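You operate a simulated robot arm through the tools that you are given. There is no shell and no other tool. Be economical: measure what you need, move in short steps, check, and stop when the job is done.

You are at the controls of a simulated two-armed robot. One attempt, no reset.

Task
Screw the cap back on the blue bottle. Fetch the yellow bobbin and set it on the ledge under the number 2 board. Put the white end plug from the number 1 bench on the green ready mat. Put the transfer card labelled "4" from the number 1 bench on the drip mat. Take the wooden block and leave it on the template on the number 1 bench. Take the grey foam sleeve on the number 4 bench and put it away on the shelf over the lanes. Open the upper cupboard door, take the orange bottle and leave it on the upper shelf of the stock cupboard and shut the door again. Open the number two parts drawer. Any order will do. Set down upright: white end plug, orange bottle.

Only the result counts: the job must be done as asked and must still hold three seconds after the hand-in. Knocking over, shifting, dropping, spilling or breaking anything else fails it. Lids that push on must go on centred and level and be pressed home; caps that screw on are set level and turned clockwise until they are tight.

Robot
Two 7-joint arms with fingered hands on one trunk, on a base that drives. Base frame: it is fixed to the floor where the robot stands at the start and does not move with it; the origin is under the middle of the robot, x ahead of it, y to its left, z up; the surface under the hand at the start is at about z = 0.76. Readings come in m, rad, newtons and seconds.
The left shoulder is at the start at [0.06, 0.138, 0.722], the right one opposite. With the tool pointing down near the work surface each hand reaches from about 0.34 to 0.92 m from the robot's upright axis, wherever it stands, measured 20 degrees to its own side. Places, roughly: blue bottle [0.5, 0.25, 0.75]; drip mat (20x27 cm) [4.1, -2.96, 0.8]; green ready mat (16x13 cm) [5.2, -2.68, 0.8]; grey foam sleeve (4x4x9 cm) [5, -1.3, 0.8]; ledge under the number 2 board (37x24 cm) [-1.14, -2.12, 0.58]; number two parts drawer [1.3, -3.1, 0.6]; orange bottle [4.25, -1.25, 0.75]; shelf over the lanes (17x74 cm) [7.48, -3.44, 1.4]; template [5.25, -3.75, 0.75]; transfer card [4.75, -3.75, 0.75]; upper cupboard door [7.2, -3.4, 0.6]; upper shelf of the stock cupboard [7.4, -3.4, 0.5]; white end plug (4x4x5 cm) [4.3, -3.6, 0.8]; wooden block (9x4x4 cm) [5, -3.5, 0.8]; yellow bobbin [0.5, 1, 0.75]. Payload 4 kg a hand.
The tool frame of a hand sits at the grasp point between the pads (the TCP): z along the fingers, y along the line on which they close. The tips reach 0.036 m beyond it. Largest opening 0.12 m; the body of the gripper starts 0.042 m behind the TCP. The gripper is a hand of 5 fingers: y runs from the thumb to the fingers, the wrist lies at [-0.015, -0.109, -0.2] in the tool frame, and closing takes about 1.5 s.
Orientation is told as [roll, pitch, yaw] about the base's x, y, z axes, in that order, counted from this pose: with the fingers straight down and the wrist toward the robot, the tool's x, y and z point along [0, 1, 0], [1, 0, 0] and [0, 0, -1] of the base frame.

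Tools
- The arms move only by the tool jog_arm. It takes "left_motion", "right_motion" or both (then of equal length, played together; a hand with none holds still); each is text: rows parted by semicolons, each of 7 numbers parted by spaces: the shift along the base's x, y, z in units of 250 mm (1.0 is 250 mm), then the turn, a rotation vector about the base's x, y, z in units of 45 degrees (1.0 is 45 degrees), then the finger opening in m, from 0 to 0.12. In form: tx ty tz wx wy wz fingers; .... A call has 1 to 8 rows; each row is the pose to reach, as a shift and turn from the pose commanded when the call began. A call with a number of a shift or a turn outside -1 to 1 is refused whole. Each row takes 0.2 s and may step no farther than 0.05 m and 0.15 rad from the row before; otherwise, or with a gripper value out of range, the whole call is refused. Where a pose cannot be reached the arm comes as near as it can. A force on the tool above 40 N (or 10 N above the force at the start of the call, whichever is more), or a blocked arm, ends the call early, and 0.2 s more pass. Each finger travels about 0.153 m/s and halts on what it meets, pressing with about 29 N; the grip force reading is that of the motor and also rises with nothing between the fingers. The clock runs only during rows and for 0.2 s after the last one: add rows that repeat a pose to give the fingers time. The reply holds the time, the measured pose of the TCP, the force on the tool along the base axes, the opening and the grip force, in the units named above and with some noise, with the torque about the TCP (base axes, N m) and any sound that the robot's microphone picked up, and new pictures: "pictures" is both (left out), scene, wrist or none (wrist: the cameras of the hands that moved).
- Cameras (640 x 400 px; columns grow to the right, rows downward): "scene" is now at [0.052, 0.0408, 1.3702]; the picture's right is [0.50, -0.86, 0.00], its down [-0.53, -0.31, -0.79] and it looks along [0.68, 0.40, -0.62] (base axes); focal length 286 px, centre (320, 200). "left" rides on the left gripper at [-0.07, -0.079, -0.131] in its tool frame; the picture's right is [-0.78, -0.29, 0.55], its down [0.55, -0.74, 0.40] and it looks along [0.29, 0.61, 0.74] (tool axes); focal length 222 px, centre (320, 200). "right" rides on the right gripper at [0.069, -0.079, -0.131] in its tool frame; the picture's right is [-0.78, 0.29, -0.55], its down [-0.55, -0.73, 0.40] and it looks along [-0.29, 0.61, 0.74] (tool axes); focal length 222 px, centre (320, 200). There is no depth. A picture from a camera that has moved, and an enlarged one, comes with that camera's place and axes in the base frame and with its lens. The place of the scene camera against the robot may be out by one fixed shift of up to 0.018 m in any direction.
- slide_trunk(by): slides the trunk up (or, below 0, down) by that many m; the arms and the scene camera ride with it, the base frame stays. It gives what a move gives, with no picture.
- steer(legs): drives the robot by 1 to 6 legs, each [ahead, left, turn to the left] in m, m and rad, along the robot's own axes; the way and the turn of a leg run together, so that a leg with both is an arc; at most 1.5 m and 3.142 rad a leg. The arms and the cameras ride along, it lands a little off, and it stops where it bumps. It gives what a move gives, and a new picture of the scene camera.
- set_grasp(shape, hand): the hand has 5 fingers and takes this shape, open, in about a second: jaw (thumb against the fingers, like two jaws); tri (thumb and two fingers); tip (a fingertip pinch); poke (one finger out to press); point (the index stretched); flat (the hand flat); cup (the hand cupped); fist (a fist). The gripper value then closes the fingers along that shape, each until it touches; the sizes above hold for jaw. It gives what a move gives, with no picture.
- aim_head(pan, tilt): turns the head with the scene camera to pan (to the left, within 1.501 rad either way) and tilt (down, from -0.506 to 1.204), counted from straight ahead of the robot. It gives what a move gives, and a new picture of the scene camera.
- zoom(camera, box): a new picture of the part [left, top, right, bottom] of that camera's present view, enlarged. It takes no simulated time.
- sign_off(): hands the job in; it is judged then, once.

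Go step by step. Nothing tells you exact positions but the pictures and the camera data: compare them with the known pose of the tool, close in by small moves and look again before you grip or let go. The budget is 483 turns and 360 pictures, counting those below and the enlarged ones. Unless the task says otherwise, let go and move clear before handing in.

The tools are called after "Call:" by a JSON object that holds its "op" and its "data". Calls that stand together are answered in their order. jog_arm: Moves the arms, as the interface text tells. Its arguments: {"type":"object","properties":{"left_motion":{"type":"string"},"right_motion":{"type":"string"},"pictures":{"type":"string","enum":["both","scene","wrist","none"]}},"required":[]} The other tools are called the same way: slide_trunk (by) slides the trunk up or down; set_grasp (shape, hand) gives the hand a shape; steer (legs) drives the base; aim_head (pan, tilt) turns the head that bears the scene camera; zoom (camera, box) takes an enlarged picture of a part of a camera's view; sign_off () hands the job in.

At the start:

```text
clock: 0.0
left_tcp_pos: [0.3373, 0.4644, 1.0287]
left_tcp_rot: [0.001, 0.0, 0.002]
left_ft_force: [0.7, -0.3, -0.6]
left_ft_torque: [-0.02, 0.0, -0.05]
left_finger_gap: 0.1197
left_grip_force: 0.0
left_shape: jaw
right_tcp_pos: [0.4877, 0.0151, 1.0746]
right_tcp_rot: [0.0, 0.0, 0.0]
right_ft_force: [0.6, 0.1, 0.3]
right_ft_torque: [0.04, -0.02, 0.02]
right_finger_gap: 0.1198
right_grip_force: 0.1
right_shape: jaw
trunk travel left (down, up): [-0.3, 0.29]
robot x, y, heading: [-0.0003, 0.0023, 0.002]
head pan, tilt: [0.529, 0.665]
```

scene: 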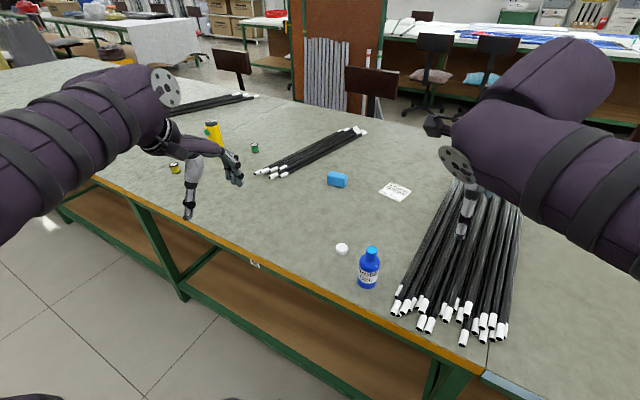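
right: 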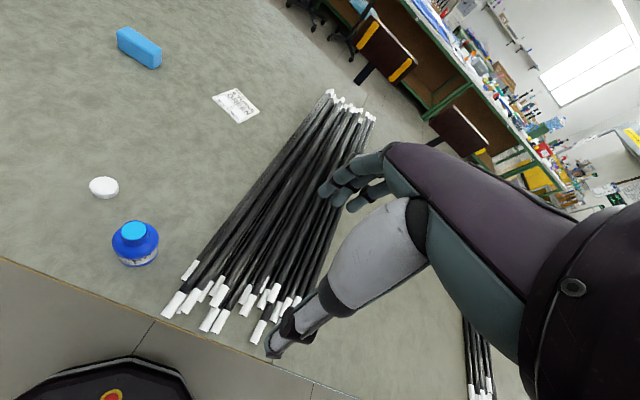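
left: 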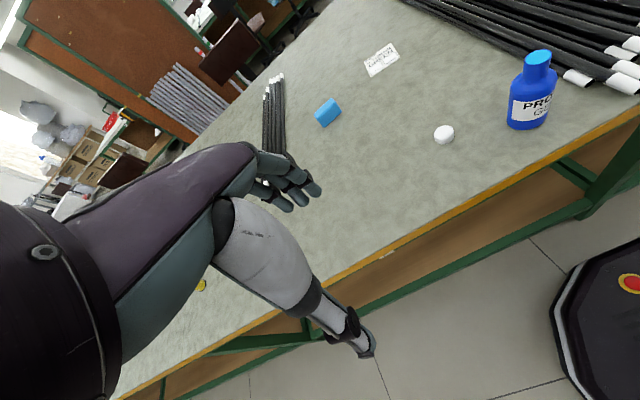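

I see the blue bottle near the table edge with a white disc (likely the cap) beside it. I'll zoom in to check both.

Call:
{"op": "zoom", "data": {"camera": "scene", "box": [300, 220, 420, 295]}}

Call:
{"op": "zoom", "data": {"camera": "left", "box": [400, 30, 592, 150]}}

Call:
{"op": "zoom", "data": {"camera": "scene", "box": [140, 100, 380, 250]}}

```text
5.33 times, centred on (360, 258) of scene
camera zoom: at [0.052, 0.0408, 1.3702], right [0.5, -0.86, 0.0], down [-0.53, -0.31, -0.79], along [0.68, 0.4, -0.62], focal length 1526 px, centre (107, -107)
```

zoom: 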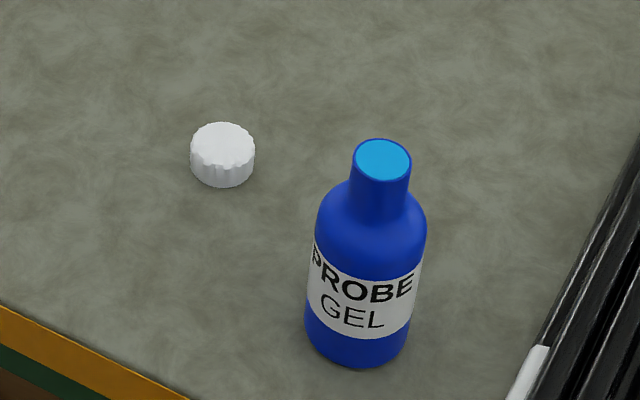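

```text
3.33 times, centred on (496, 90) of left
camera zoom: at [0.2579, 0.3945, 1.1595], right [-0.29, -0.78, -0.55], down [-0.74, 0.55, -0.4], along [0.61, 0.29, -0.74], focal length 740 px, centre (-267, 567)
```

zoom: 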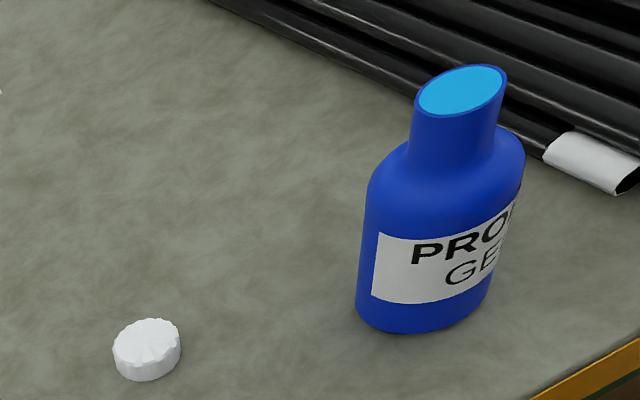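

```text
2.67 times, centred on (260, 175) of scene
camera zoom: at [0.052, 0.0408, 1.3702], right [0.5, -0.86, 0.0], down [-0.53, -0.31, -0.79], along [0.68, 0.4, -0.62], focal length 763 px, centre (480, 267)
```

zoom: 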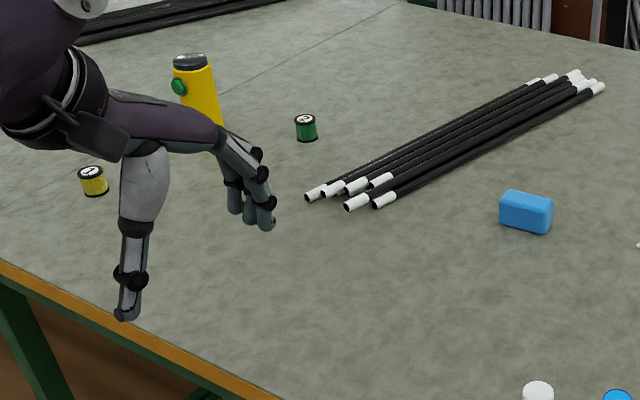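

The cap is a white knurled disc near (0.54, 0.26), and the bottle neck is near (0.48, 0.16) with its top at about z 0.87. I'll bring the left hand over the cap, staying high.

Call:
{"op": "jog_arm", "data": {"left_motion": ".117 -.115 -.05 0 0 0 .12;.234 -.231 -.1 0 0 0 .12;.351 -.346 -.15 0 0 0 .12;.469 -.462 -.2 0 0 0 .12;.586 -.577 -.25 0 0 0 .12;.703 -.692 -.3 0 0 0 .12;.82 -.808 -.36 0 0 0 .12"}}

```text
clock: 1.6
left_tcp_pos: [0.5429, 0.2627, 0.939]
left_tcp_rot: [0.0, 0.001, 0.001]
left_ft_force: [0.8, 0.5, -0.3]
left_ft_torque: [0.01, -0.04, 0.0]
left_finger_gap: 0.1199
left_grip_force: 0.0
left_shape: jaw
right_tcp_pos: [0.4884, 0.0154, 1.0742]
right_tcp_rot: [0.0, 0.0, -0.001]
right_ft_force: [-0.1, 0.1, 0.1]
right_ft_torque: [-0.03, -0.03, 0.0]
right_finger_gap: 0.1196
right_grip_force: 0.0
right_shape: jaw
trunk travel left (down, up): [-0.3, 0.29]
robot x, y, heading: [0.0022, -0.0006, 0.0]
head pan, tilt: [0.529, 0.665]
camera scene: at [0.0524, 0.0407, 1.3702], right [0.5, -0.86, 0.0], down [-0.53, -0.31, -0.79], along [0.68, 0.4, -0.62], focal length 286 px, centre (320, 200)
camera left: at [0.4634, 0.192, 1.0696], right [-0.29, -0.78, -0.55], down [-0.74, 0.55, -0.4], along [0.61, 0.29, -0.74], focal length 222 px, centre (320, 200)
```

scene: 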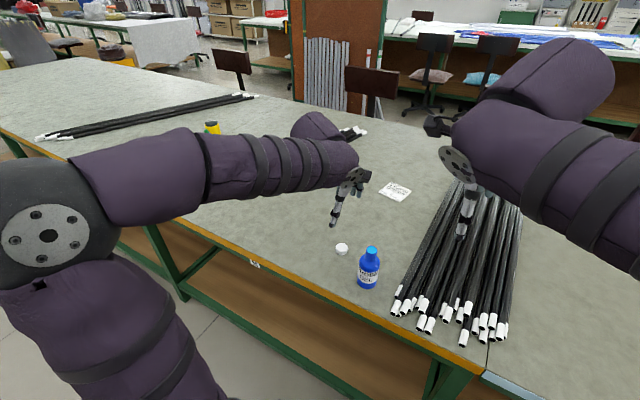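
left: 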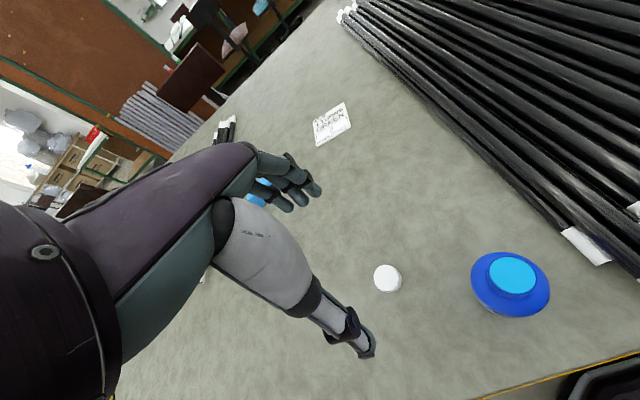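

The cap reads at (0.539, 0.263). I'll centre over it and lower to just above table level.

Call:
{"op": "jog_arm", "data": {"left_motion": "-.016 .002 -.18 0 0 0 .1;-.016 .002 -.36 0 0 0 .08;-.016 .002 -.5 0 0 0 .07;-.016 .002 -.5 0 0 0 .07", "pictures": "wrist"}}

```text
clock: 2.6
left_tcp_pos: [0.5384, 0.2627, 0.8119]
left_tcp_rot: [0.001, 0.001, 0.0]
left_ft_force: [0.5, -0.1, -0.3]
left_ft_torque: [0.01, -0.01, 0.03]
left_finger_gap: 0.07
left_grip_force: 0.0
left_shape: jaw
right_tcp_pos: [0.488, 0.0155, 1.0751]
right_tcp_rot: [-0.001, 0.0, -0.001]
right_ft_force: [-0.2, -0.4, 0.4]
right_ft_torque: [-0.04, -0.01, 0.03]
right_finger_gap: 0.1196
right_grip_force: 0.0
right_shape: jaw
trunk travel left (down, up): [-0.3, 0.29]
robot x, y, heading: [-0.0005, -0.0009, -0.0]
head pan, tilt: [0.529, 0.665]
camera left: at [0.4588, 0.1931, 0.9437], right [-0.29, -0.79, -0.55], down [-0.74, 0.55, -0.4], along [0.61, 0.29, -0.74], focal length 222 px, centre (320, 200)
```

left: 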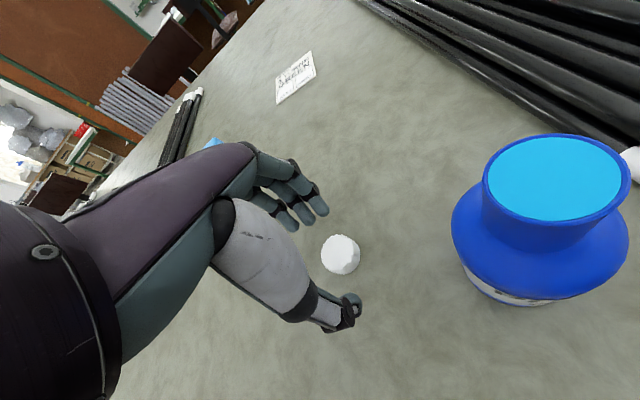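

The cap is centred between the fingers. I'll go lower to find tip height above the table.

Call:
{"op": "jog_arm", "data": {"left_motion": ".004 .004 -.04 0 0 0 .07;.004 .004 -.08 0 0 0 .07;.004 .004 -.08 0 0 0 .07", "pictures": "wrist"}}

Call:
{"op": "zoom", "data": {"camera": "left", "box": [240, 160, 432, 340]}}

```text
clock: 3.4
left_tcp_pos: [0.5391, 0.2632, 0.7967]
left_tcp_rot: [0.002, -0.004, 0.002]
left_ft_force: [0.8, 0.8, 19.0]
left_ft_torque: [-0.04, 0.26, 0.03]
left_finger_gap: 0.0702
left_grip_force: 0.1
left_shape: jaw
right_tcp_pos: [0.4879, 0.0156, 1.0751]
right_tcp_rot: [0.0, 0.002, 0.0]
right_ft_force: [-0.3, 0.1, -0.1]
right_ft_torque: [0.01, -0.01, 0.03]
right_finger_gap: 0.1195
right_grip_force: 0.0
right_shape: jaw
trunk travel left (down, up): [-0.3, 0.29]
robot x, y, heading: [-0.002, 0.0015, -0.001]
head pan, tilt: [0.529, 0.665]
camera left: at [0.4594, 0.194, 0.9267], right [-0.29, -0.78, -0.55], down [-0.73, 0.55, -0.4], along [0.62, 0.29, -0.73], focal length 222 px, centre (320, 200)
```

left: 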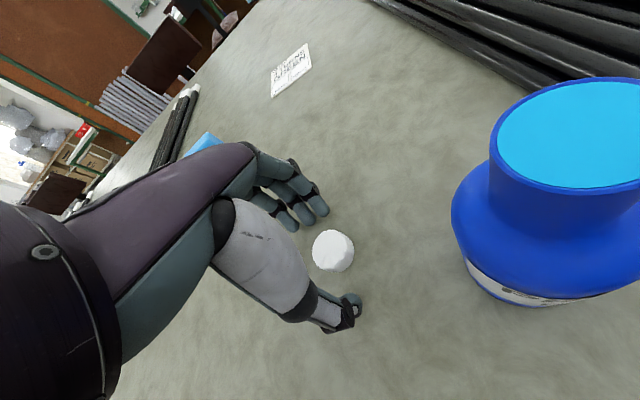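

```text
2.22 times, centred on (336, 250) of left
camera zoom: at [0.4594, 0.194, 0.9267], right [-0.29, -0.78, -0.55], down [-0.73, 0.55, -0.4], along [0.62, 0.29, -0.73], focal length 494 px, centre (284, 89)
```

zoom: 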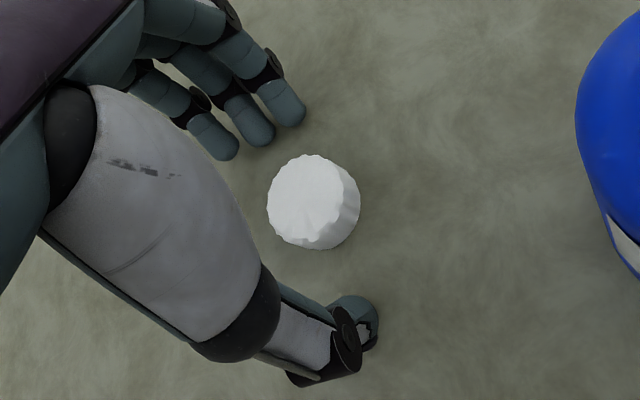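

The fingertips touch the table at TCP z ≈ 0.797, so the table is at about 0.76. I'll lift 4 mm and close on the cap.

Call:
{"op": "jog_arm", "data": {"left_motion": "0 0 .03 0 0 0 .07;0 0 .03 0 0 0 .05;0 0 .03 0 0 0 .035;0 0 .03 0 0 0 .02;0 0 .03 0 0 0 .02;0 0 .03 0 0 0 .02", "pictures": "wrist"}}

```text
clock: 4.8
left_tcp_pos: [0.5397, 0.2642, 0.8017]
left_tcp_rot: [0.0, 0.0, 0.001]
left_ft_force: [0.1, -0.5, 0.1]
left_ft_torque: [-0.02, -0.03, 0.0]
left_finger_gap: 0.0225
left_grip_force: 28.5
left_shape: jaw
right_tcp_pos: [0.4876, 0.0156, 1.0749]
right_tcp_rot: [-0.001, 0.001, 0.0]
right_ft_force: [0.0, -0.5, 0.1]
right_ft_torque: [0.02, -0.03, 0.02]
right_finger_gap: 0.1197
right_grip_force: 0.1
right_shape: jaw
trunk travel left (down, up): [-0.3, 0.29]
robot x, y, heading: [-0.0015, -0.0003, -0.001]
head pan, tilt: [0.529, 0.665]
camera left: at [0.4596, 0.1942, 0.9319], right [-0.29, -0.78, -0.55], down [-0.74, 0.55, -0.4], along [0.61, 0.29, -0.74], focal length 222 px, centre (320, 200)
```

left: 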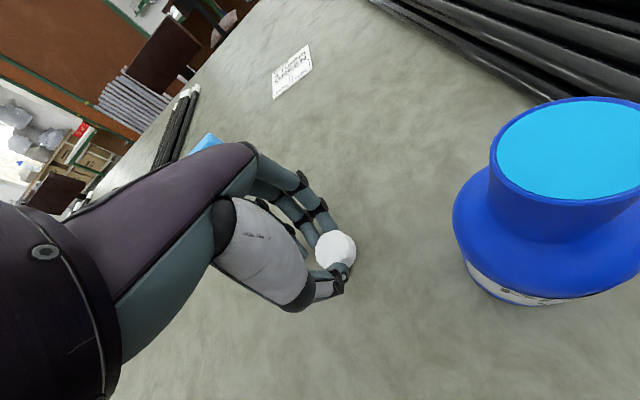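

The cap appears gripped and centred between thumb and fingers. I'll lift it and check.

Call:
{"op": "jog_arm", "data": {"left_motion": "0 0 .15 0 0 0 .015;0 0 .3 0 0 0 .015;0 0 .45 0 0 0 .015;0 0 .52 0 0 0 .015;0 0 .52 0 0 0 .015"}}

Call:
{"op": "zoom", "data": {"camera": "left", "box": [240, 180, 400, 300]}}

Call:
{"op": "zoom", "data": {"camera": "scene", "box": [280, 180, 440, 300]}}

```text
clock: 6.0
left_tcp_pos: [0.5397, 0.2633, 0.9315]
left_tcp_rot: [0.0, 0.0, -0.001]
left_ft_force: [0.5, 0.0, 0.5]
left_ft_torque: [-0.03, -0.03, 0.01]
left_finger_gap: 0.0227
left_grip_force: 29.3
left_shape: jaw
right_tcp_pos: [0.4879, 0.0153, 1.0749]
right_tcp_rot: [0.0, -0.001, 0.001]
right_ft_force: [-0.4, 0.7, -0.5]
right_ft_torque: [0.04, 0.01, 0.02]
right_finger_gap: 0.1195
right_grip_force: 0.0
right_shape: jaw
trunk travel left (down, up): [-0.3, 0.29]
robot x, y, heading: [-0.0002, -0.0012, -0.001]
head pan, tilt: [0.529, 0.665]
camera scene: at [0.0521, 0.0408, 1.3702], right [0.5, -0.86, 0.0], down [-0.53, -0.31, -0.79], along [0.68, 0.4, -0.62], focal length 286 px, centre (320, 200)
camera left: at [0.4603, 0.1939, 1.0622], right [-0.29, -0.78, -0.55], down [-0.74, 0.55, -0.4], along [0.61, 0.29, -0.74], focal length 222 px, centre (320, 200)
```

scene: 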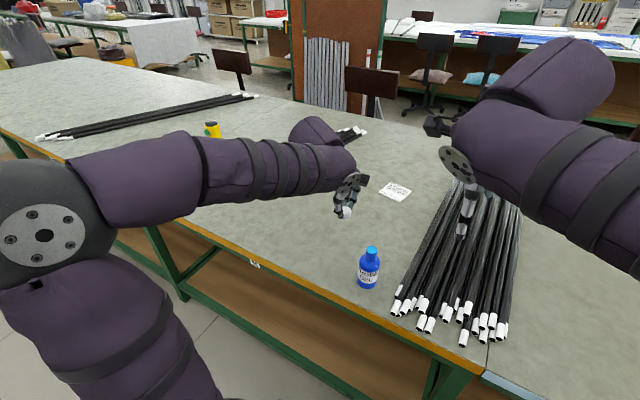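
left: 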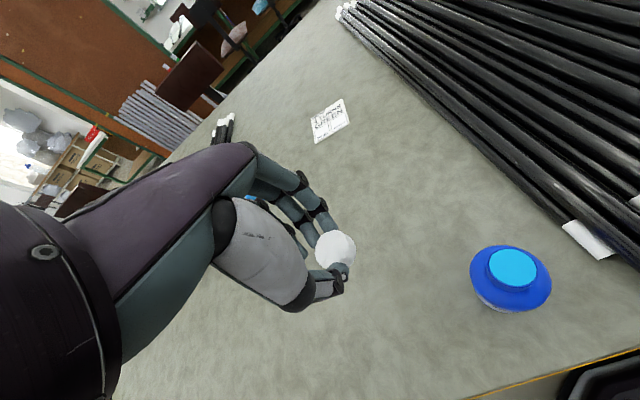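

```text
3.33 times, centred on (320, 240) of left
camera zoom: at [0.4603, 0.1939, 1.0622], right [-0.29, -0.78, -0.55], down [-0.74, 0.55, -0.4], along [0.61, 0.29, -0.74], focal length 740 px, centre (320, 67)
```

zoom: 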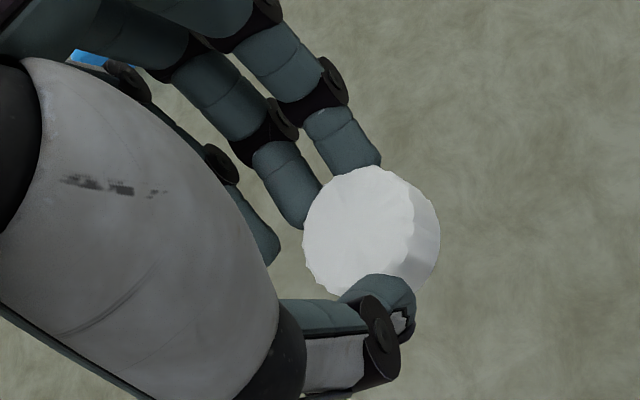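

```text
3.33 times, centred on (360, 240) of scene
camera zoom: at [0.0521, 0.0408, 1.3702], right [0.5, -0.86, 0.0], down [-0.53, -0.31, -0.79], along [0.68, 0.4, -0.62], focal length 954 px, centre (187, 67)
```

zoom: 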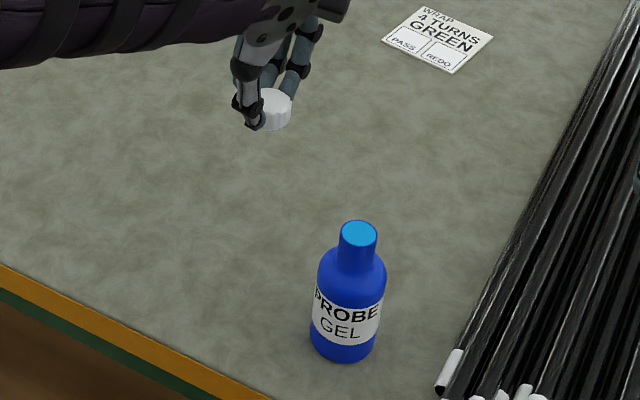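

The cap is held level. I'll move it above the bottle while pre-turning the left hand +45° for range, and move the right hand away to make room.

Call:
{"op": "jog_arm", "data": {"left_motion": "-.04 -.064 .1 0 0 .167 .015;-.08 -.128 .1 0 0 .333 .015;-.12 -.191 .1 0 0 .5 .015;-.16 -.255 .1 0 0 .667 .015;-.2 -.319 .1 0 0 .833 .015;-.241 -.383 .1 0 0 1 .015;-.241 -.383 .1 0 0 1 .015", "right_motion": "0 -.15 0 0 0 0 .12;0 -.3 0 0 0 0 .12;0 -.45 0 0 0 0 .12;0 -.6 0 0 0 0 .12;0 -.75 0 0 0 0 .12;0 -.9 0 0 0 0 .12;0 -.9 0 0 0 0 .12"}}

Call:
{"op": "zoom", "data": {"camera": "left", "box": [230, 180, 422, 300]}}

Call:
{"op": "zoom", "data": {"camera": "scene", "box": [320, 200, 416, 300]}}

```text
clock: 7.6
left_tcp_pos: [0.4779, 0.1673, 0.9559]
left_tcp_rot: [0.001, 0.0, 0.786]
left_ft_force: [0.1, -0.4, -0.8]
left_ft_torque: [0.02, 0.0, -0.01]
left_finger_gap: 0.0225
left_grip_force: 28.5
left_shape: jaw
right_tcp_pos: [0.4882, -0.2087, 1.0753]
right_tcp_rot: [0.0, 0.001, 0.0]
right_ft_force: [-0.1, -0.9, 0.3]
right_ft_torque: [0.0, 0.02, 0.0]
right_finger_gap: 0.1198
right_grip_force: 0.1
right_shape: jaw
trunk travel left (down, up): [-0.3, 0.29]
robot x, y, heading: [-0.0039, 0.0005, -0.0]
head pan, tilt: [0.529, 0.665]
camera scene: at [0.052, 0.0406, 1.3702], right [0.5, -0.86, 0.0], down [-0.53, -0.31, -0.79], along [0.68, 0.4, -0.62], focal length 286 px, centre (320, 200)
camera right: at [0.4082, -0.1405, 1.2071], right [0.29, -0.78, 0.55], down [-0.73, -0.55, -0.4], along [0.61, -0.29, -0.74], focal length 222 px, centre (320, 200)
camera left: at [0.4721, 0.0621, 1.087], right [0.35, -0.76, -0.55], down [-0.91, -0.13, -0.4], along [0.23, 0.64, -0.74], focal length 222 px, centre (320, 200)
```

scene: 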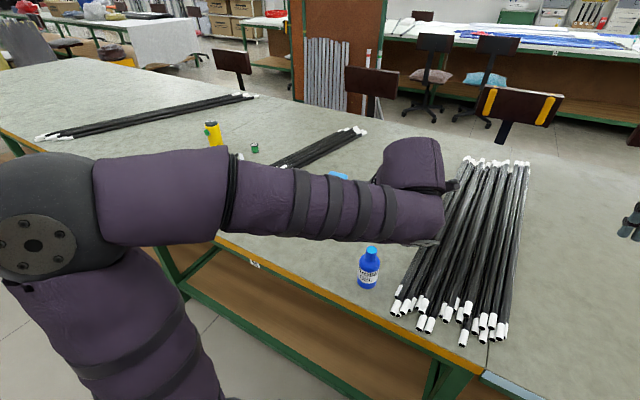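
right: 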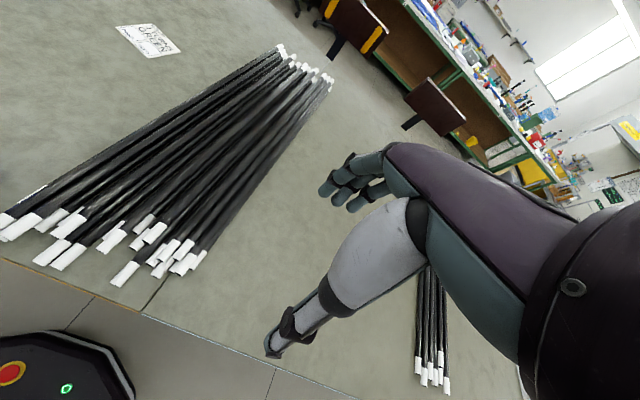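
left: 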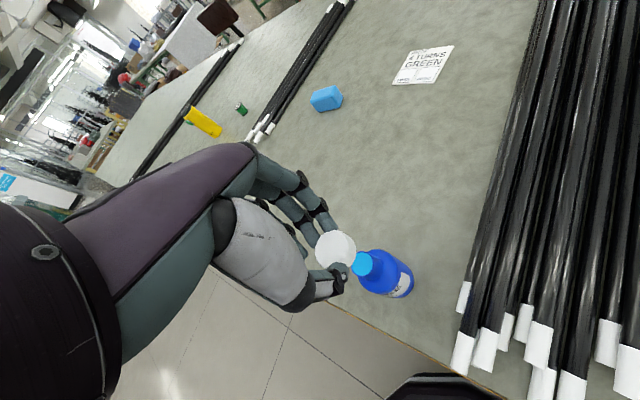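

```text
3.33 times, centred on (326, 240) of left
camera zoom: at [0.4721, 0.0621, 1.087], right [0.35, -0.76, -0.55], down [-0.91, -0.13, -0.4], along [0.23, 0.64, -0.74], focal length 740 px, centre (300, 67)
```

zoom: 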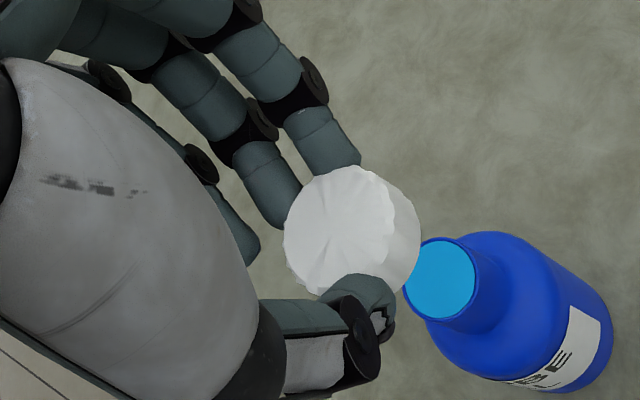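

```text
4.00 times, centred on (368, 250) of scene
camera zoom: at [0.052, 0.0406, 1.3702], right [0.5, -0.86, 0.0], down [-0.53, -0.31, -0.79], along [0.68, 0.4, -0.62], focal length 1144 px, centre (128, 0)
```

zoom: 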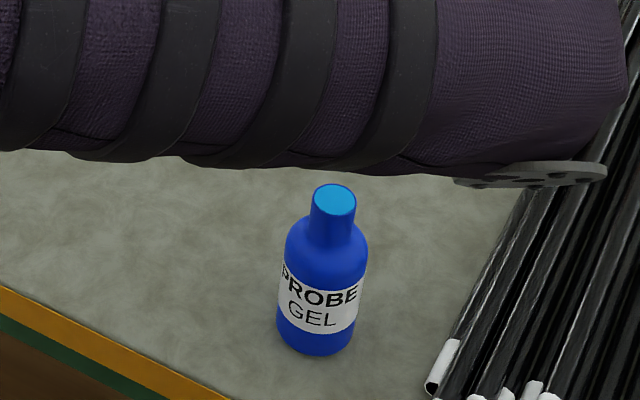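

The cap is within about 2 mm of the bottle axis. I'll correct that and lower until I feel contact.

Call:
{"op": "jog_arm", "data": {"left_motion": "-.005 -.006 -.08 0 0 0 .015;-.005 -.006 -.14 0 0 0 .015;-.005 -.006 -.16 0 0 0 .015;-.005 -.006 -.16 0 0 0 .015", "pictures": "wrist"}}

Call:
{"op": "zoom", "data": {"camera": "left", "box": [230, 180, 422, 300]}}

Call:
{"op": "zoom", "data": {"camera": "scene", "box": [320, 200, 416, 300]}}

```text
clock: 8.6
left_tcp_pos: [0.4773, 0.1675, 0.9172]
left_tcp_rot: [0.0, -0.001, 0.786]
left_ft_force: [-0.6, 0.1, 0.9]
left_ft_torque: [0.0, -0.02, 0.0]
left_finger_gap: 0.0226
left_grip_force: 28.5
left_shape: jaw
right_tcp_pos: [0.4886, -0.2096, 1.0759]
right_tcp_rot: [-0.001, 0.0, 0.001]
right_ft_force: [-0.1, 0.5, -0.8]
right_ft_torque: [0.01, 0.02, -0.02]
right_finger_gap: 0.1195
right_grip_force: 0.0
right_shape: jaw
trunk travel left (down, up): [-0.3, 0.29]
robot x, y, heading: [0.0023, -0.0002, -0.001]
head pan, tilt: [0.529, 0.665]
camera left: at [0.4709, 0.0611, 1.0473], right [0.35, -0.76, -0.55], down [-0.91, -0.13, -0.4], along [0.23, 0.64, -0.74], focal length 222 px, centre (320, 200)
```

left: 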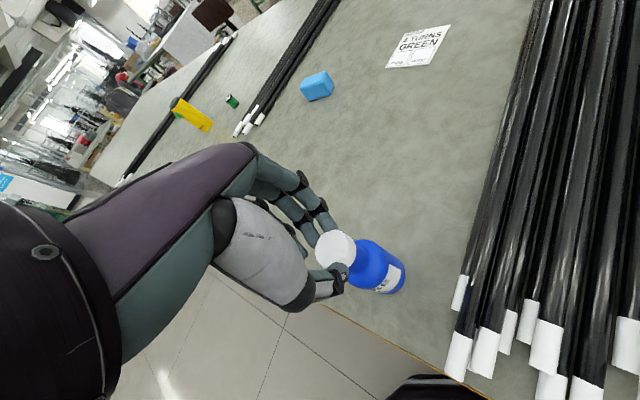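

```text
3.33 times, centred on (326, 240) of left
camera zoom: at [0.4709, 0.0611, 1.0473], right [0.35, -0.76, -0.55], down [-0.91, -0.13, -0.4], along [0.23, 0.64, -0.74], focal length 740 px, centre (300, 67)
```

zoom: 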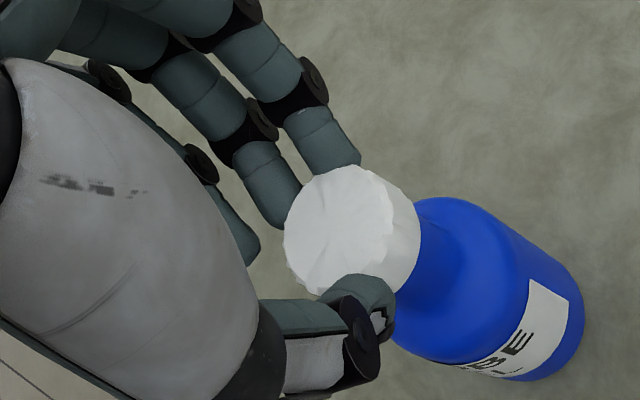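

```text
4.00 times, centred on (368, 250) of scene
camera zoom: at [0.052, 0.0407, 1.3703], right [0.5, -0.86, 0.0], down [-0.53, -0.31, -0.79], along [0.68, 0.4, -0.62], focal length 1144 px, centre (128, 0)
```

zoom: 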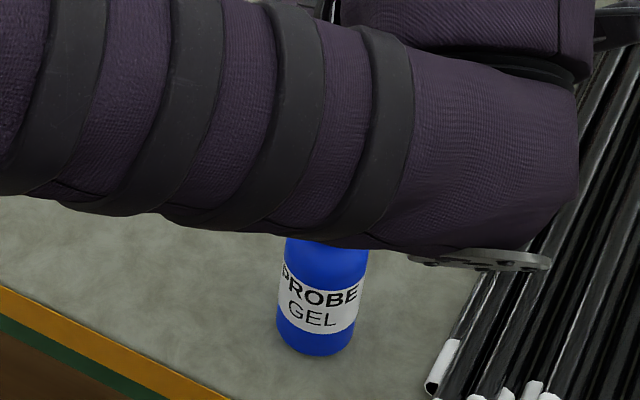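

Alignment looks good. I'll keep lowering slowly for contact.

Call:
{"op": "jog_arm", "data": {"left_motion": "0 -.004 -.015 0 0 0 .015;0 -.004 -.03 0 0 0 .015;0 -.004 -.045 0 0 0 .015;0 -.004 -.06 0 0 0 .015;0 -.004 -.06 0 0 0 .015", "pictures": "none"}}

Call:
{"op": "zoom", "data": {"camera": "left", "box": [230, 180, 422, 300]}}

```text
clock: 9.6
left_tcp_pos: [0.4803, 0.1638, 0.9087]
left_tcp_rot: [-0.01, -0.009, 0.782]
left_ft_force: [-4.0, -1.7, 17.1]
left_ft_torque: [-0.21, 0.15, -0.04]
left_finger_gap: 0.0247
left_grip_force: 28.9
left_shape: jaw
right_tcp_pos: [0.4886, -0.2093, 1.0753]
right_tcp_rot: [0.0, 0.0, 0.001]
right_ft_force: [0.1, -0.6, -0.4]
right_ft_torque: [-0.01, 0.01, -0.02]
right_finger_gap: 0.1198
right_grip_force: 0.0
right_shape: jaw
trunk travel left (down, up): [-0.3, 0.29]
robot x, y, heading: [0.001, -0.0003, 0.001]
head pan, tilt: [0.529, 0.665]
stopped in row 4 (left hand): the force on the tool passed its limit at 42 N (the readings are from after the stop); the commanded pose is now the measured one
```

```text
3.33 times, centred on (326, 240) of left
camera zoom: at [0.4703, 0.0587, 1.0388], right [0.35, -0.76, -0.54], down [-0.9, -0.13, -0.41], along [0.24, 0.63, -0.73], focal length 740 px, centre (300, 67)
```

zoom: 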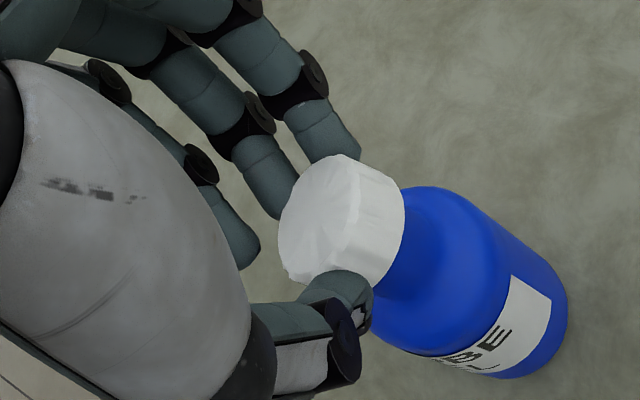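

The cap touched the neck and may have tilted a little in the grip. I'll ease up and turn the right hand so its camera looks at the bottle from the side.

Call:
{"op": "jog_arm", "data": {"left_motion": "0 0 .01 0 0 0 .015;0 0 .01 0 0 0 .015;0 0 .01 0 0 0 .015;0 0 .01 0 0 0 .015;0 0 .01 0 0 0 .015;0 0 .01 0 0 0 .015", "right_motion": "0 0 -.08 0 0 .167 .12;0 0 -.16 0 0 .333 .12;0 0 -.24 0 0 .5 .12;0 0 -.32 0 0 .667 .12;0 0 -.4 0 0 .833 .12;0 0 -.4 0 0 1 .12", "pictures": "none"}}

Call:
{"op": "jog_arm", "data": {"right_motion": "0 0 0 0 0 .167 .12;0 0 0 0 0 .333 .12;0 0 0 0 0 .5 .12;0 0 0 0 0 .667 .12;0 0 0 0 0 .833 .12;0 0 0 0 0 1 .12", "pictures": "wrist"}}

```text
clock: 11.0
left_tcp_pos: [0.4784, 0.164, 0.9093]
left_tcp_rot: [-0.007, -0.005, 0.783]
left_ft_force: [-2.0, 0.3, 10.2]
left_ft_torque: [-0.17, 0.03, -0.03]
left_finger_gap: 0.0242
left_grip_force: 28.8
left_shape: jaw
right_tcp_pos: [0.4876, -0.2093, 0.9752]
right_tcp_rot: [0.001, -0.001, 0.786]
right_ft_force: [0.0, 0.1, -0.3]
right_ft_torque: [0.01, 0.03, 0.0]
right_finger_gap: 0.1198
right_grip_force: 0.1
right_shape: jaw
trunk travel left (down, up): [-0.3, 0.29]
robot x, y, heading: [0.0011, 0.0011, -0.001]
head pan, tilt: [0.529, 0.665]
```

```text
clock: 12.4
left_tcp_pos: [0.4783, 0.164, 0.9082]
left_tcp_rot: [-0.008, -0.005, 0.784]
left_ft_force: [-1.9, 0.4, 9.8]
left_ft_torque: [-0.14, 0.02, 0.01]
left_finger_gap: 0.0243
left_grip_force: 29.6
left_shape: jaw
right_tcp_pos: [0.4882, -0.2088, 0.977]
right_tcp_rot: [0.0, 0.001, 1.573]
right_ft_force: [0.1, -0.5, 0.7]
right_ft_torque: [-0.03, 0.02, -0.02]
right_finger_gap: 0.1198
right_grip_force: 0.1
right_shape: jaw
trunk travel left (down, up): [-0.3, 0.29]
robot x, y, heading: [-0.0026, 0.0008, 0.003]
head pan, tilt: [0.529, 0.665]
camera right: at [0.4178, -0.2894, 1.1075], right [0.78, 0.29, 0.55], down [0.55, -0.73, -0.4], along [0.29, 0.61, -0.74], focal length 222 px, centre (320, 200)
```

right: 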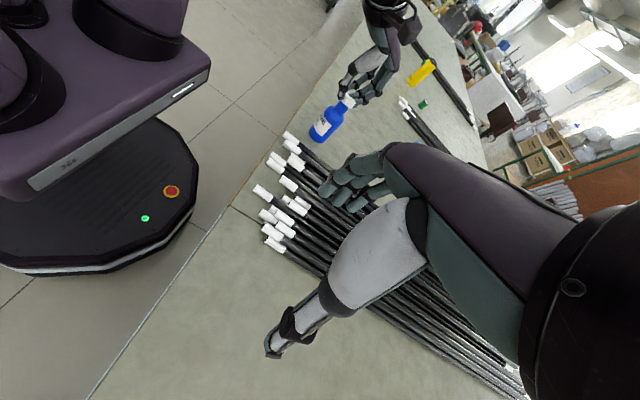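

Call:
{"op": "zoom", "data": {"camera": "right", "box": [300, 70, 396, 150]}}

```text
5.00 times, centred on (348, 110) of right
camera zoom: at [0.4178, -0.2894, 1.1075], right [0.78, 0.29, 0.55], down [0.55, -0.73, -0.4], along [0.29, 0.61, -0.74], focal length 1111 px, centre (180, 650)
```

zoom: 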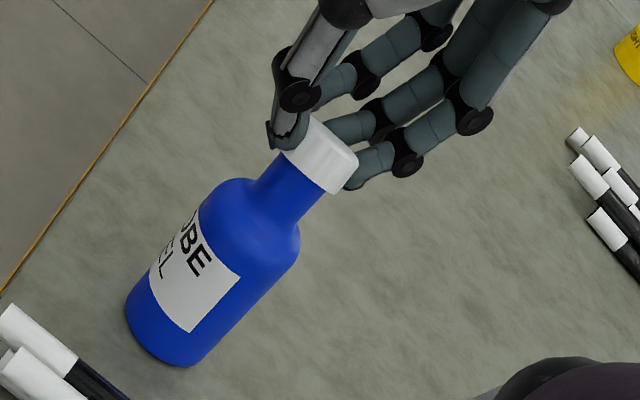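

The cap sits level and centred on the neck. I'll turn it clockwise 45° and watch the torque and the bottle label.

Call:
{"op": "jog_arm", "data": {"left_motion": "0 0 -.002 0 0 -.167 .015;0 0 -.004 0 0 -.333 .015;0 0 -.006 0 0 -.5 .015;0 0 -.008 0 0 -.667 .015;0 0 -.01 0 0 -.833 .015;0 0 -.01 0 0 -1 .015", "pictures": "none"}}

Call:
{"op": "zoom", "data": {"camera": "right", "box": [300, 70, 396, 150]}}

```text
clock: 13.8
left_tcp_pos: [0.4784, 0.1643, 0.9075]
left_tcp_rot: [-0.008, -0.01, -0.005]
left_ft_force: [3.3, 0.4, 23.4]
left_ft_torque: [-0.2, -0.06, 0.1]
left_finger_gap: 0.0255
left_grip_force: 28.8
left_shape: jaw
right_tcp_pos: [0.4877, -0.2095, 0.9763]
right_tcp_rot: [-0.002, 0.0, 1.57]
right_ft_force: [-0.1, -0.3, -0.4]
right_ft_torque: [0.0, 0.0, 0.01]
right_finger_gap: 0.1197
right_grip_force: 0.1
right_shape: jaw
trunk travel left (down, up): [-0.3, 0.29]
robot x, y, heading: [0.0002, 0.0009, -0.001]
head pan, tilt: [0.529, 0.665]
```

```text
5.00 times, centred on (348, 110) of right
camera zoom: at [0.4174, -0.2891, 1.1077], right [0.78, 0.29, 0.55], down [0.55, -0.73, -0.4], along [0.29, 0.61, -0.74], focal length 1111 px, centre (180, 650)
```

zoom: 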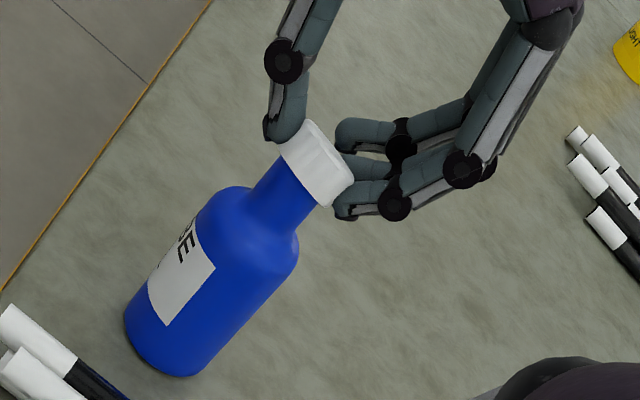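

The bottle turns along with the cap, so it needs holding. I'll bring the right hand in from the right, with fingers angled down and toward the left, to grip the bottle body. First I rotate it.

Call:
{"op": "jog_arm", "data": {"right_motion": "0 .03 0 .072 .072 -.155 .12;0 .06 0 .144 .144 -.31 .12;0 .09 0 .217 .217 -.465 .12;0 .12 0 .289 .289 -.62 .12;-.01 .16 0 .361 .361 -.775 .12;-.02 .2 0 .4335 .4335 -.93 .12", "pictures": "none"}}

Call:
{"op": "jog_arm", "data": {"right_motion": "0 .08 -.03 .072 .072 -.155 .12;0 .16 -.06 .144 .144 -.31 .12;0 .24 -.09 .217 .217 -.465 .12;0 .32 -.12 .289 .289 -.62 .12;-.01 .4 -.15 .361 .361 -.775 .12;-.02 .45 -.15 .4335 .4335 -.93 .12;-.02 .45 -.15 .4335 .4335 -.93 .12"}}

```text
clock: 15.2
left_tcp_pos: [0.4786, 0.1647, 0.9061]
left_tcp_rot: [-0.004, -0.007, -0.002]
left_ft_force: [3.0, -1.2, 25.4]
left_ft_torque: [-0.24, -0.07, 0.12]
left_finger_gap: 0.0254
left_grip_force: 29.0
left_shape: jaw
right_tcp_pos: [0.4835, -0.1597, 0.9763]
right_tcp_rot: [0.436, -0.186, 0.784]
right_ft_force: [0.3, -0.1, -0.3]
right_ft_torque: [0.0, -0.02, 0.0]
right_finger_gap: 0.1197
right_grip_force: 0.2
right_shape: jaw
trunk travel left (down, up): [-0.3, 0.29]
robot x, y, heading: [0.0044, -0.0003, -0.003]
head pan, tilt: [0.529, 0.665]
```

```text
clock: 16.8
left_tcp_pos: [0.4785, 0.1641, 0.9068]
left_tcp_rot: [-0.006, -0.006, -0.001]
left_ft_force: [2.4, -0.7, 24.8]
left_ft_torque: [-0.23, -0.07, 0.06]
left_finger_gap: 0.0256
left_grip_force: 29.0
left_shape: jaw
right_tcp_pos: [0.4767, -0.0467, 0.9385]
right_tcp_rot: [0.872, 0.001, 0.001]
right_ft_force: [-0.5, -0.1, 0.8]
right_ft_torque: [-0.01, -0.01, -0.01]
right_finger_gap: 0.1198
right_grip_force: 0.1
right_shape: jaw
trunk travel left (down, up): [-0.3, 0.29]
robot x, y, heading: [-0.0005, -0.0003, -0.003]
head pan, tilt: [0.529, 0.665]
camera scene: at [0.0507, 0.0403, 1.3703], right [0.5, -0.86, 0.0], down [-0.53, -0.31, -0.79], along [0.68, 0.4, -0.62], focal length 286 px, centre (320, 200)
camera right: at [0.3966, -0.1032, 1.0759], right [0.29, -0.92, -0.25], down [-0.73, -0.05, -0.68], along [0.61, 0.38, -0.69], focal length 222 px, centre (320, 200)
```

scene: 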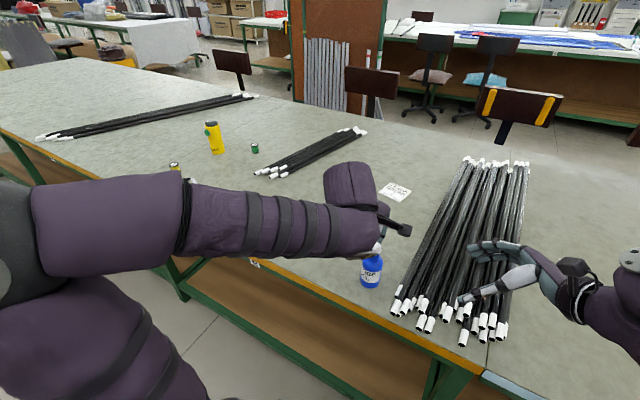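
right: 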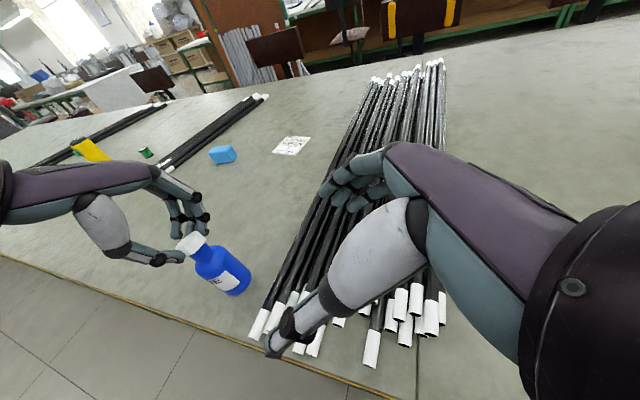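

The right hand clears the rods. I'll move to the pre-grip pose and check alignment.

Call:
{"op": "jog_arm", "data": {"right_motion": ".004 .15 -.03 0 0 0 .12;.007 .3 -.06 0 0 0 .12;.007 .4 -.09 0 0 0 .12;.007 .4 -.09 0 0 0 .12", "pictures": "wrist"}}

```text
clock: 17.8
left_tcp_pos: [0.4777, 0.1635, 0.9062]
left_tcp_rot: [-0.005, -0.007, -0.001]
left_ft_force: [2.4, -0.4, 25.3]
left_ft_torque: [-0.22, -0.02, 0.03]
left_finger_gap: 0.0259
left_grip_force: 29.2
left_shape: jaw
right_tcp_pos: [0.48, 0.0541, 0.9163]
right_tcp_rot: [0.874, -0.001, 0.0]
right_ft_force: [0.1, 0.2, 0.5]
right_ft_torque: [0.04, 0.0, 0.02]
right_finger_gap: 0.1197
right_grip_force: 0.1
right_shape: jaw
trunk travel left (down, up): [-0.3, 0.29]
robot x, y, heading: [0.0, 0.0021, 0.001]
head pan, tilt: [0.529, 0.665]
camera right: at [0.3995, -0.0029, 1.054], right [0.29, -0.92, -0.25], down [-0.73, -0.05, -0.68], along [0.61, 0.38, -0.69], focal length 222 px, centre (320, 200)
```

right: 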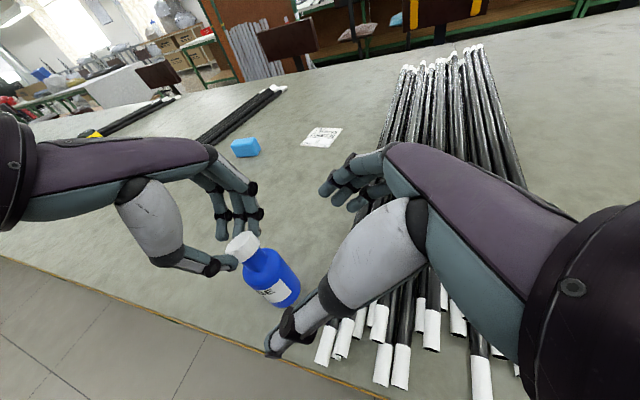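

The bottle lies on the approach line. I'll advance along the finger direction.

Call:
{"op": "jog_arm", "data": {"right_motion": "-.004 .1 -.089 0 0 0 .12;-.006 .2 -.178 0 0 0 .12;-.006 .3 -.267 0 0 0 .12;-.006 .3 -.267 0 0 0 .12", "pictures": "wrist"}}

```text
clock: 18.8
left_tcp_pos: [0.4781, 0.1648, 0.906]
left_tcp_rot: [-0.009, -0.007, -0.003]
left_ft_force: [2.3, -1.4, 25.5]
left_ft_torque: [-0.25, -0.06, 0.0]
left_finger_gap: 0.0259
left_grip_force: 29.0
left_shape: jaw
right_tcp_pos: [0.4772, 0.1274, 0.8511]
right_tcp_rot: [0.873, -0.002, -0.001]
right_ft_force: [-0.2, 0.4, 0.6]
right_ft_torque: [0.01, 0.04, -0.02]
right_finger_gap: 0.1202
right_grip_force: 0.1
right_shape: jaw
trunk travel left (down, up): [-0.3, 0.29]
robot x, y, heading: [0.0017, 0.0017, 0.006]
head pan, tilt: [0.529, 0.665]
camera right: at [0.3983, 0.0725, 0.9876], right [0.29, -0.92, -0.25], down [-0.73, -0.05, -0.68], along [0.61, 0.38, -0.69], focal length 222 px, centre (320, 200)
```

right: 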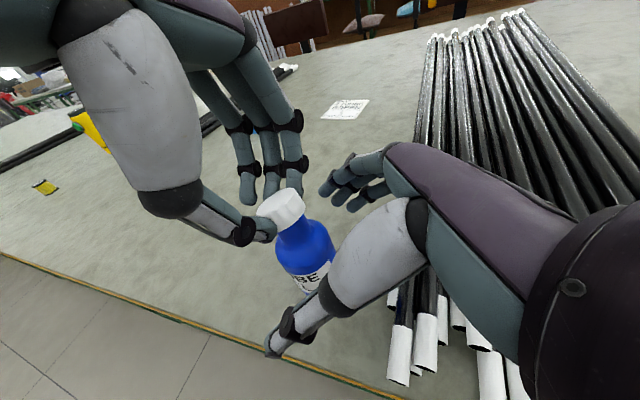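

Call:
{"op": "jog_arm", "data": {"right_motion": "0 .07 -.06 0 0 0 .12;0 .13 -.11 0 0 0 .12;0 .13 -.11 0 0 0 .12", "pictures": "wrist"}}

```text
clock: 19.6
left_tcp_pos: [0.4787, 0.1643, 0.9057]
left_tcp_rot: [-0.006, -0.008, -0.001]
left_ft_force: [3.2, -0.6, 25.4]
left_ft_torque: [-0.21, -0.03, 0.02]
left_finger_gap: 0.0258
left_grip_force: 28.6
left_shape: jaw
right_tcp_pos: [0.478, 0.1611, 0.8224]
right_tcp_rot: [0.872, -0.002, 0.0]
right_ft_force: [0.0, 0.3, -0.3]
right_ft_torque: [-0.02, 0.02, -0.02]
right_finger_gap: 0.1198
right_grip_force: 0.1
right_shape: jaw
trunk travel left (down, up): [-0.3, 0.29]
robot x, y, heading: [-0.0004, 0.0012, -0.001]
head pan, tilt: [0.529, 0.665]
camera right: at [0.3977, 0.1041, 0.9598], right [0.29, -0.92, -0.25], down [-0.73, -0.05, -0.68], along [0.61, 0.38, -0.69], focal length 222 px, centre (320, 200)
```

right: 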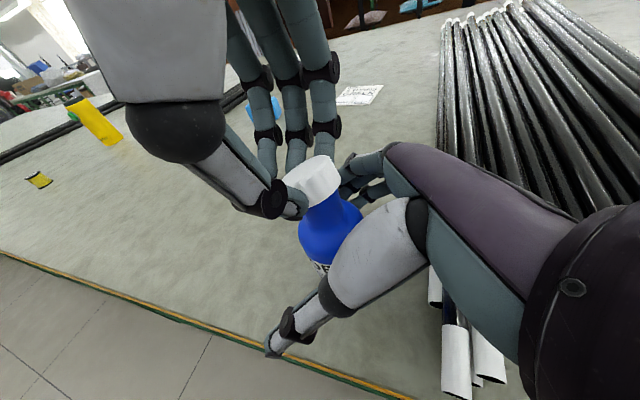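

Now close the right hand on the bottle body.

Call:
{"op": "jog_arm", "data": {"right_motion": "0 0 0 0 0 0 .09;0 0 0 0 0 0 .07;0 0 0 0 0 0 .05;0 0 0 0 0 0 .035;0 0 0 0 0 0 .03;0 0 0 0 0 0 .03", "pictures": "wrist"}}

```text
clock: 21.0
left_tcp_pos: [0.4785, 0.164, 0.9062]
left_tcp_rot: [-0.006, -0.008, -0.002]
left_ft_force: [-1.8, -0.1, 24.8]
left_ft_torque: [-0.18, 0.16, 0.0]
left_finger_gap: 0.0255
left_grip_force: 29.4
left_shape: jaw
right_tcp_pos: [0.48, 0.161, 0.8235]
right_tcp_rot: [0.872, -0.003, -0.001]
right_ft_force: [10.0, -0.1, 1.2]
right_ft_torque: [-0.02, -0.44, -0.02]
right_finger_gap: 0.031
right_grip_force: 0.1
right_shape: jaw
trunk travel left (down, up): [-0.3, 0.29]
robot x, y, heading: [0.0006, -0.0005, 0.001]
head pan, tilt: [0.529, 0.665]
camera right: at [0.3984, 0.1036, 0.9602], right [0.29, -0.92, -0.25], down [-0.73, -0.05, -0.68], along [0.61, 0.38, -0.69], focal length 222 px, centre (320, 200)
```

right: 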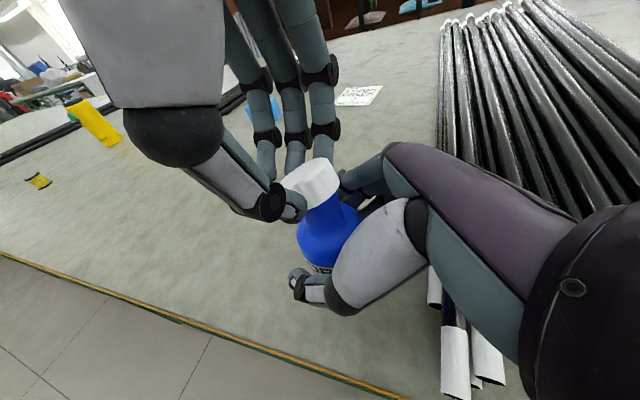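

Call:
{"op": "jog_arm", "data": {"right_motion": ".012 0 0 0 0 0 .025;.012 0 0 0 0 0 .02;.012 0 0 0 0 0 .015;.012 0 0 0 0 0 .01;.012 0 0 0 0 0 .005", "pictures": "wrist"}}

```text
clock: 22.2
left_tcp_pos: [0.4788, 0.165, 0.9065]
left_tcp_rot: [-0.007, -0.007, -0.002]
left_ft_force: [0.4, -3.4, 23.5]
left_ft_torque: [-0.34, 0.06, -0.03]
left_finger_gap: 0.0253
left_grip_force: 29.1
left_shape: jaw
right_tcp_pos: [0.4798, 0.1622, 0.8218]
right_tcp_rot: [0.871, 0.0, 0.004]
right_ft_force: [0.2, 9.3, -3.5]
right_ft_torque: [-0.08, -0.27, -0.01]
right_finger_gap: 0.0199
right_grip_force: 29.2
right_shape: jaw
trunk travel left (down, up): [-0.3, 0.29]
robot x, y, heading: [0.0003, -0.001, 0.001]
head pan, tilt: [0.529, 0.665]
camera right: at [0.3998, 0.1053, 0.9592], right [0.29, -0.92, -0.25], down [-0.74, -0.05, -0.68], along [0.61, 0.38, -0.69], focal length 222 px, centre (320, 200)
```

right: 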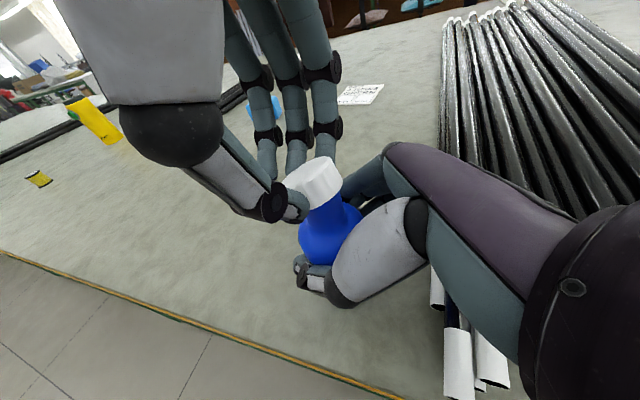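

The bottle is now clamped. I'll turn the cap clockwise from yaw 0 to -45°.

Call:
{"op": "jog_arm", "data": {"left_motion": "0 0 0 0 0 -.167 .01;0 0 0 0 0 -.333 .01;0 0 -.002 0 0 -.5 .01;0 0 -.002 0 0 -.667 .01;0 0 -.004 0 0 -.833 .01;0 0 -.004 0 0 -1 .01", "pictures": "wrist"}}

```text
clock: 23.6
left_tcp_pos: [0.4798, 0.1645, 0.9053]
left_tcp_rot: [-0.003, -0.009, -0.787]
left_ft_force: [10.6, -2.2, 21.6]
left_ft_torque: [-0.46, -0.4, 0.38]
left_finger_gap: 0.0244
left_grip_force: 28.6
left_shape: jaw
right_tcp_pos: [0.4803, 0.1602, 0.822]
right_tcp_rot: [0.873, 0.0, 0.001]
right_ft_force: [-8.0, 2.9, -2.0]
right_ft_torque: [-0.17, -0.4, -0.26]
right_finger_gap: 0.0185
right_grip_force: 29.2
right_shape: jaw
trunk travel left (down, up): [-0.3, 0.29]
robot x, y, heading: [-0.0028, -0.0014, -0.001]
head pan, tilt: [0.529, 0.665]
camera left: at [0.3742, 0.1721, 1.0366], right [-0.76, -0.35, -0.55], down [-0.13, 0.9, -0.41], along [0.64, -0.24, -0.73], focal length 222 px, centre (320, 200)
```

left: 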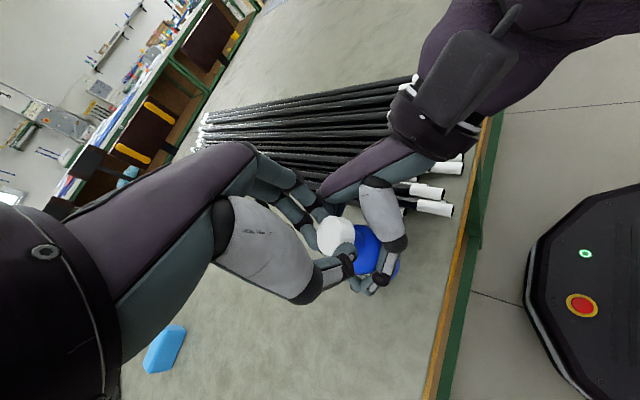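

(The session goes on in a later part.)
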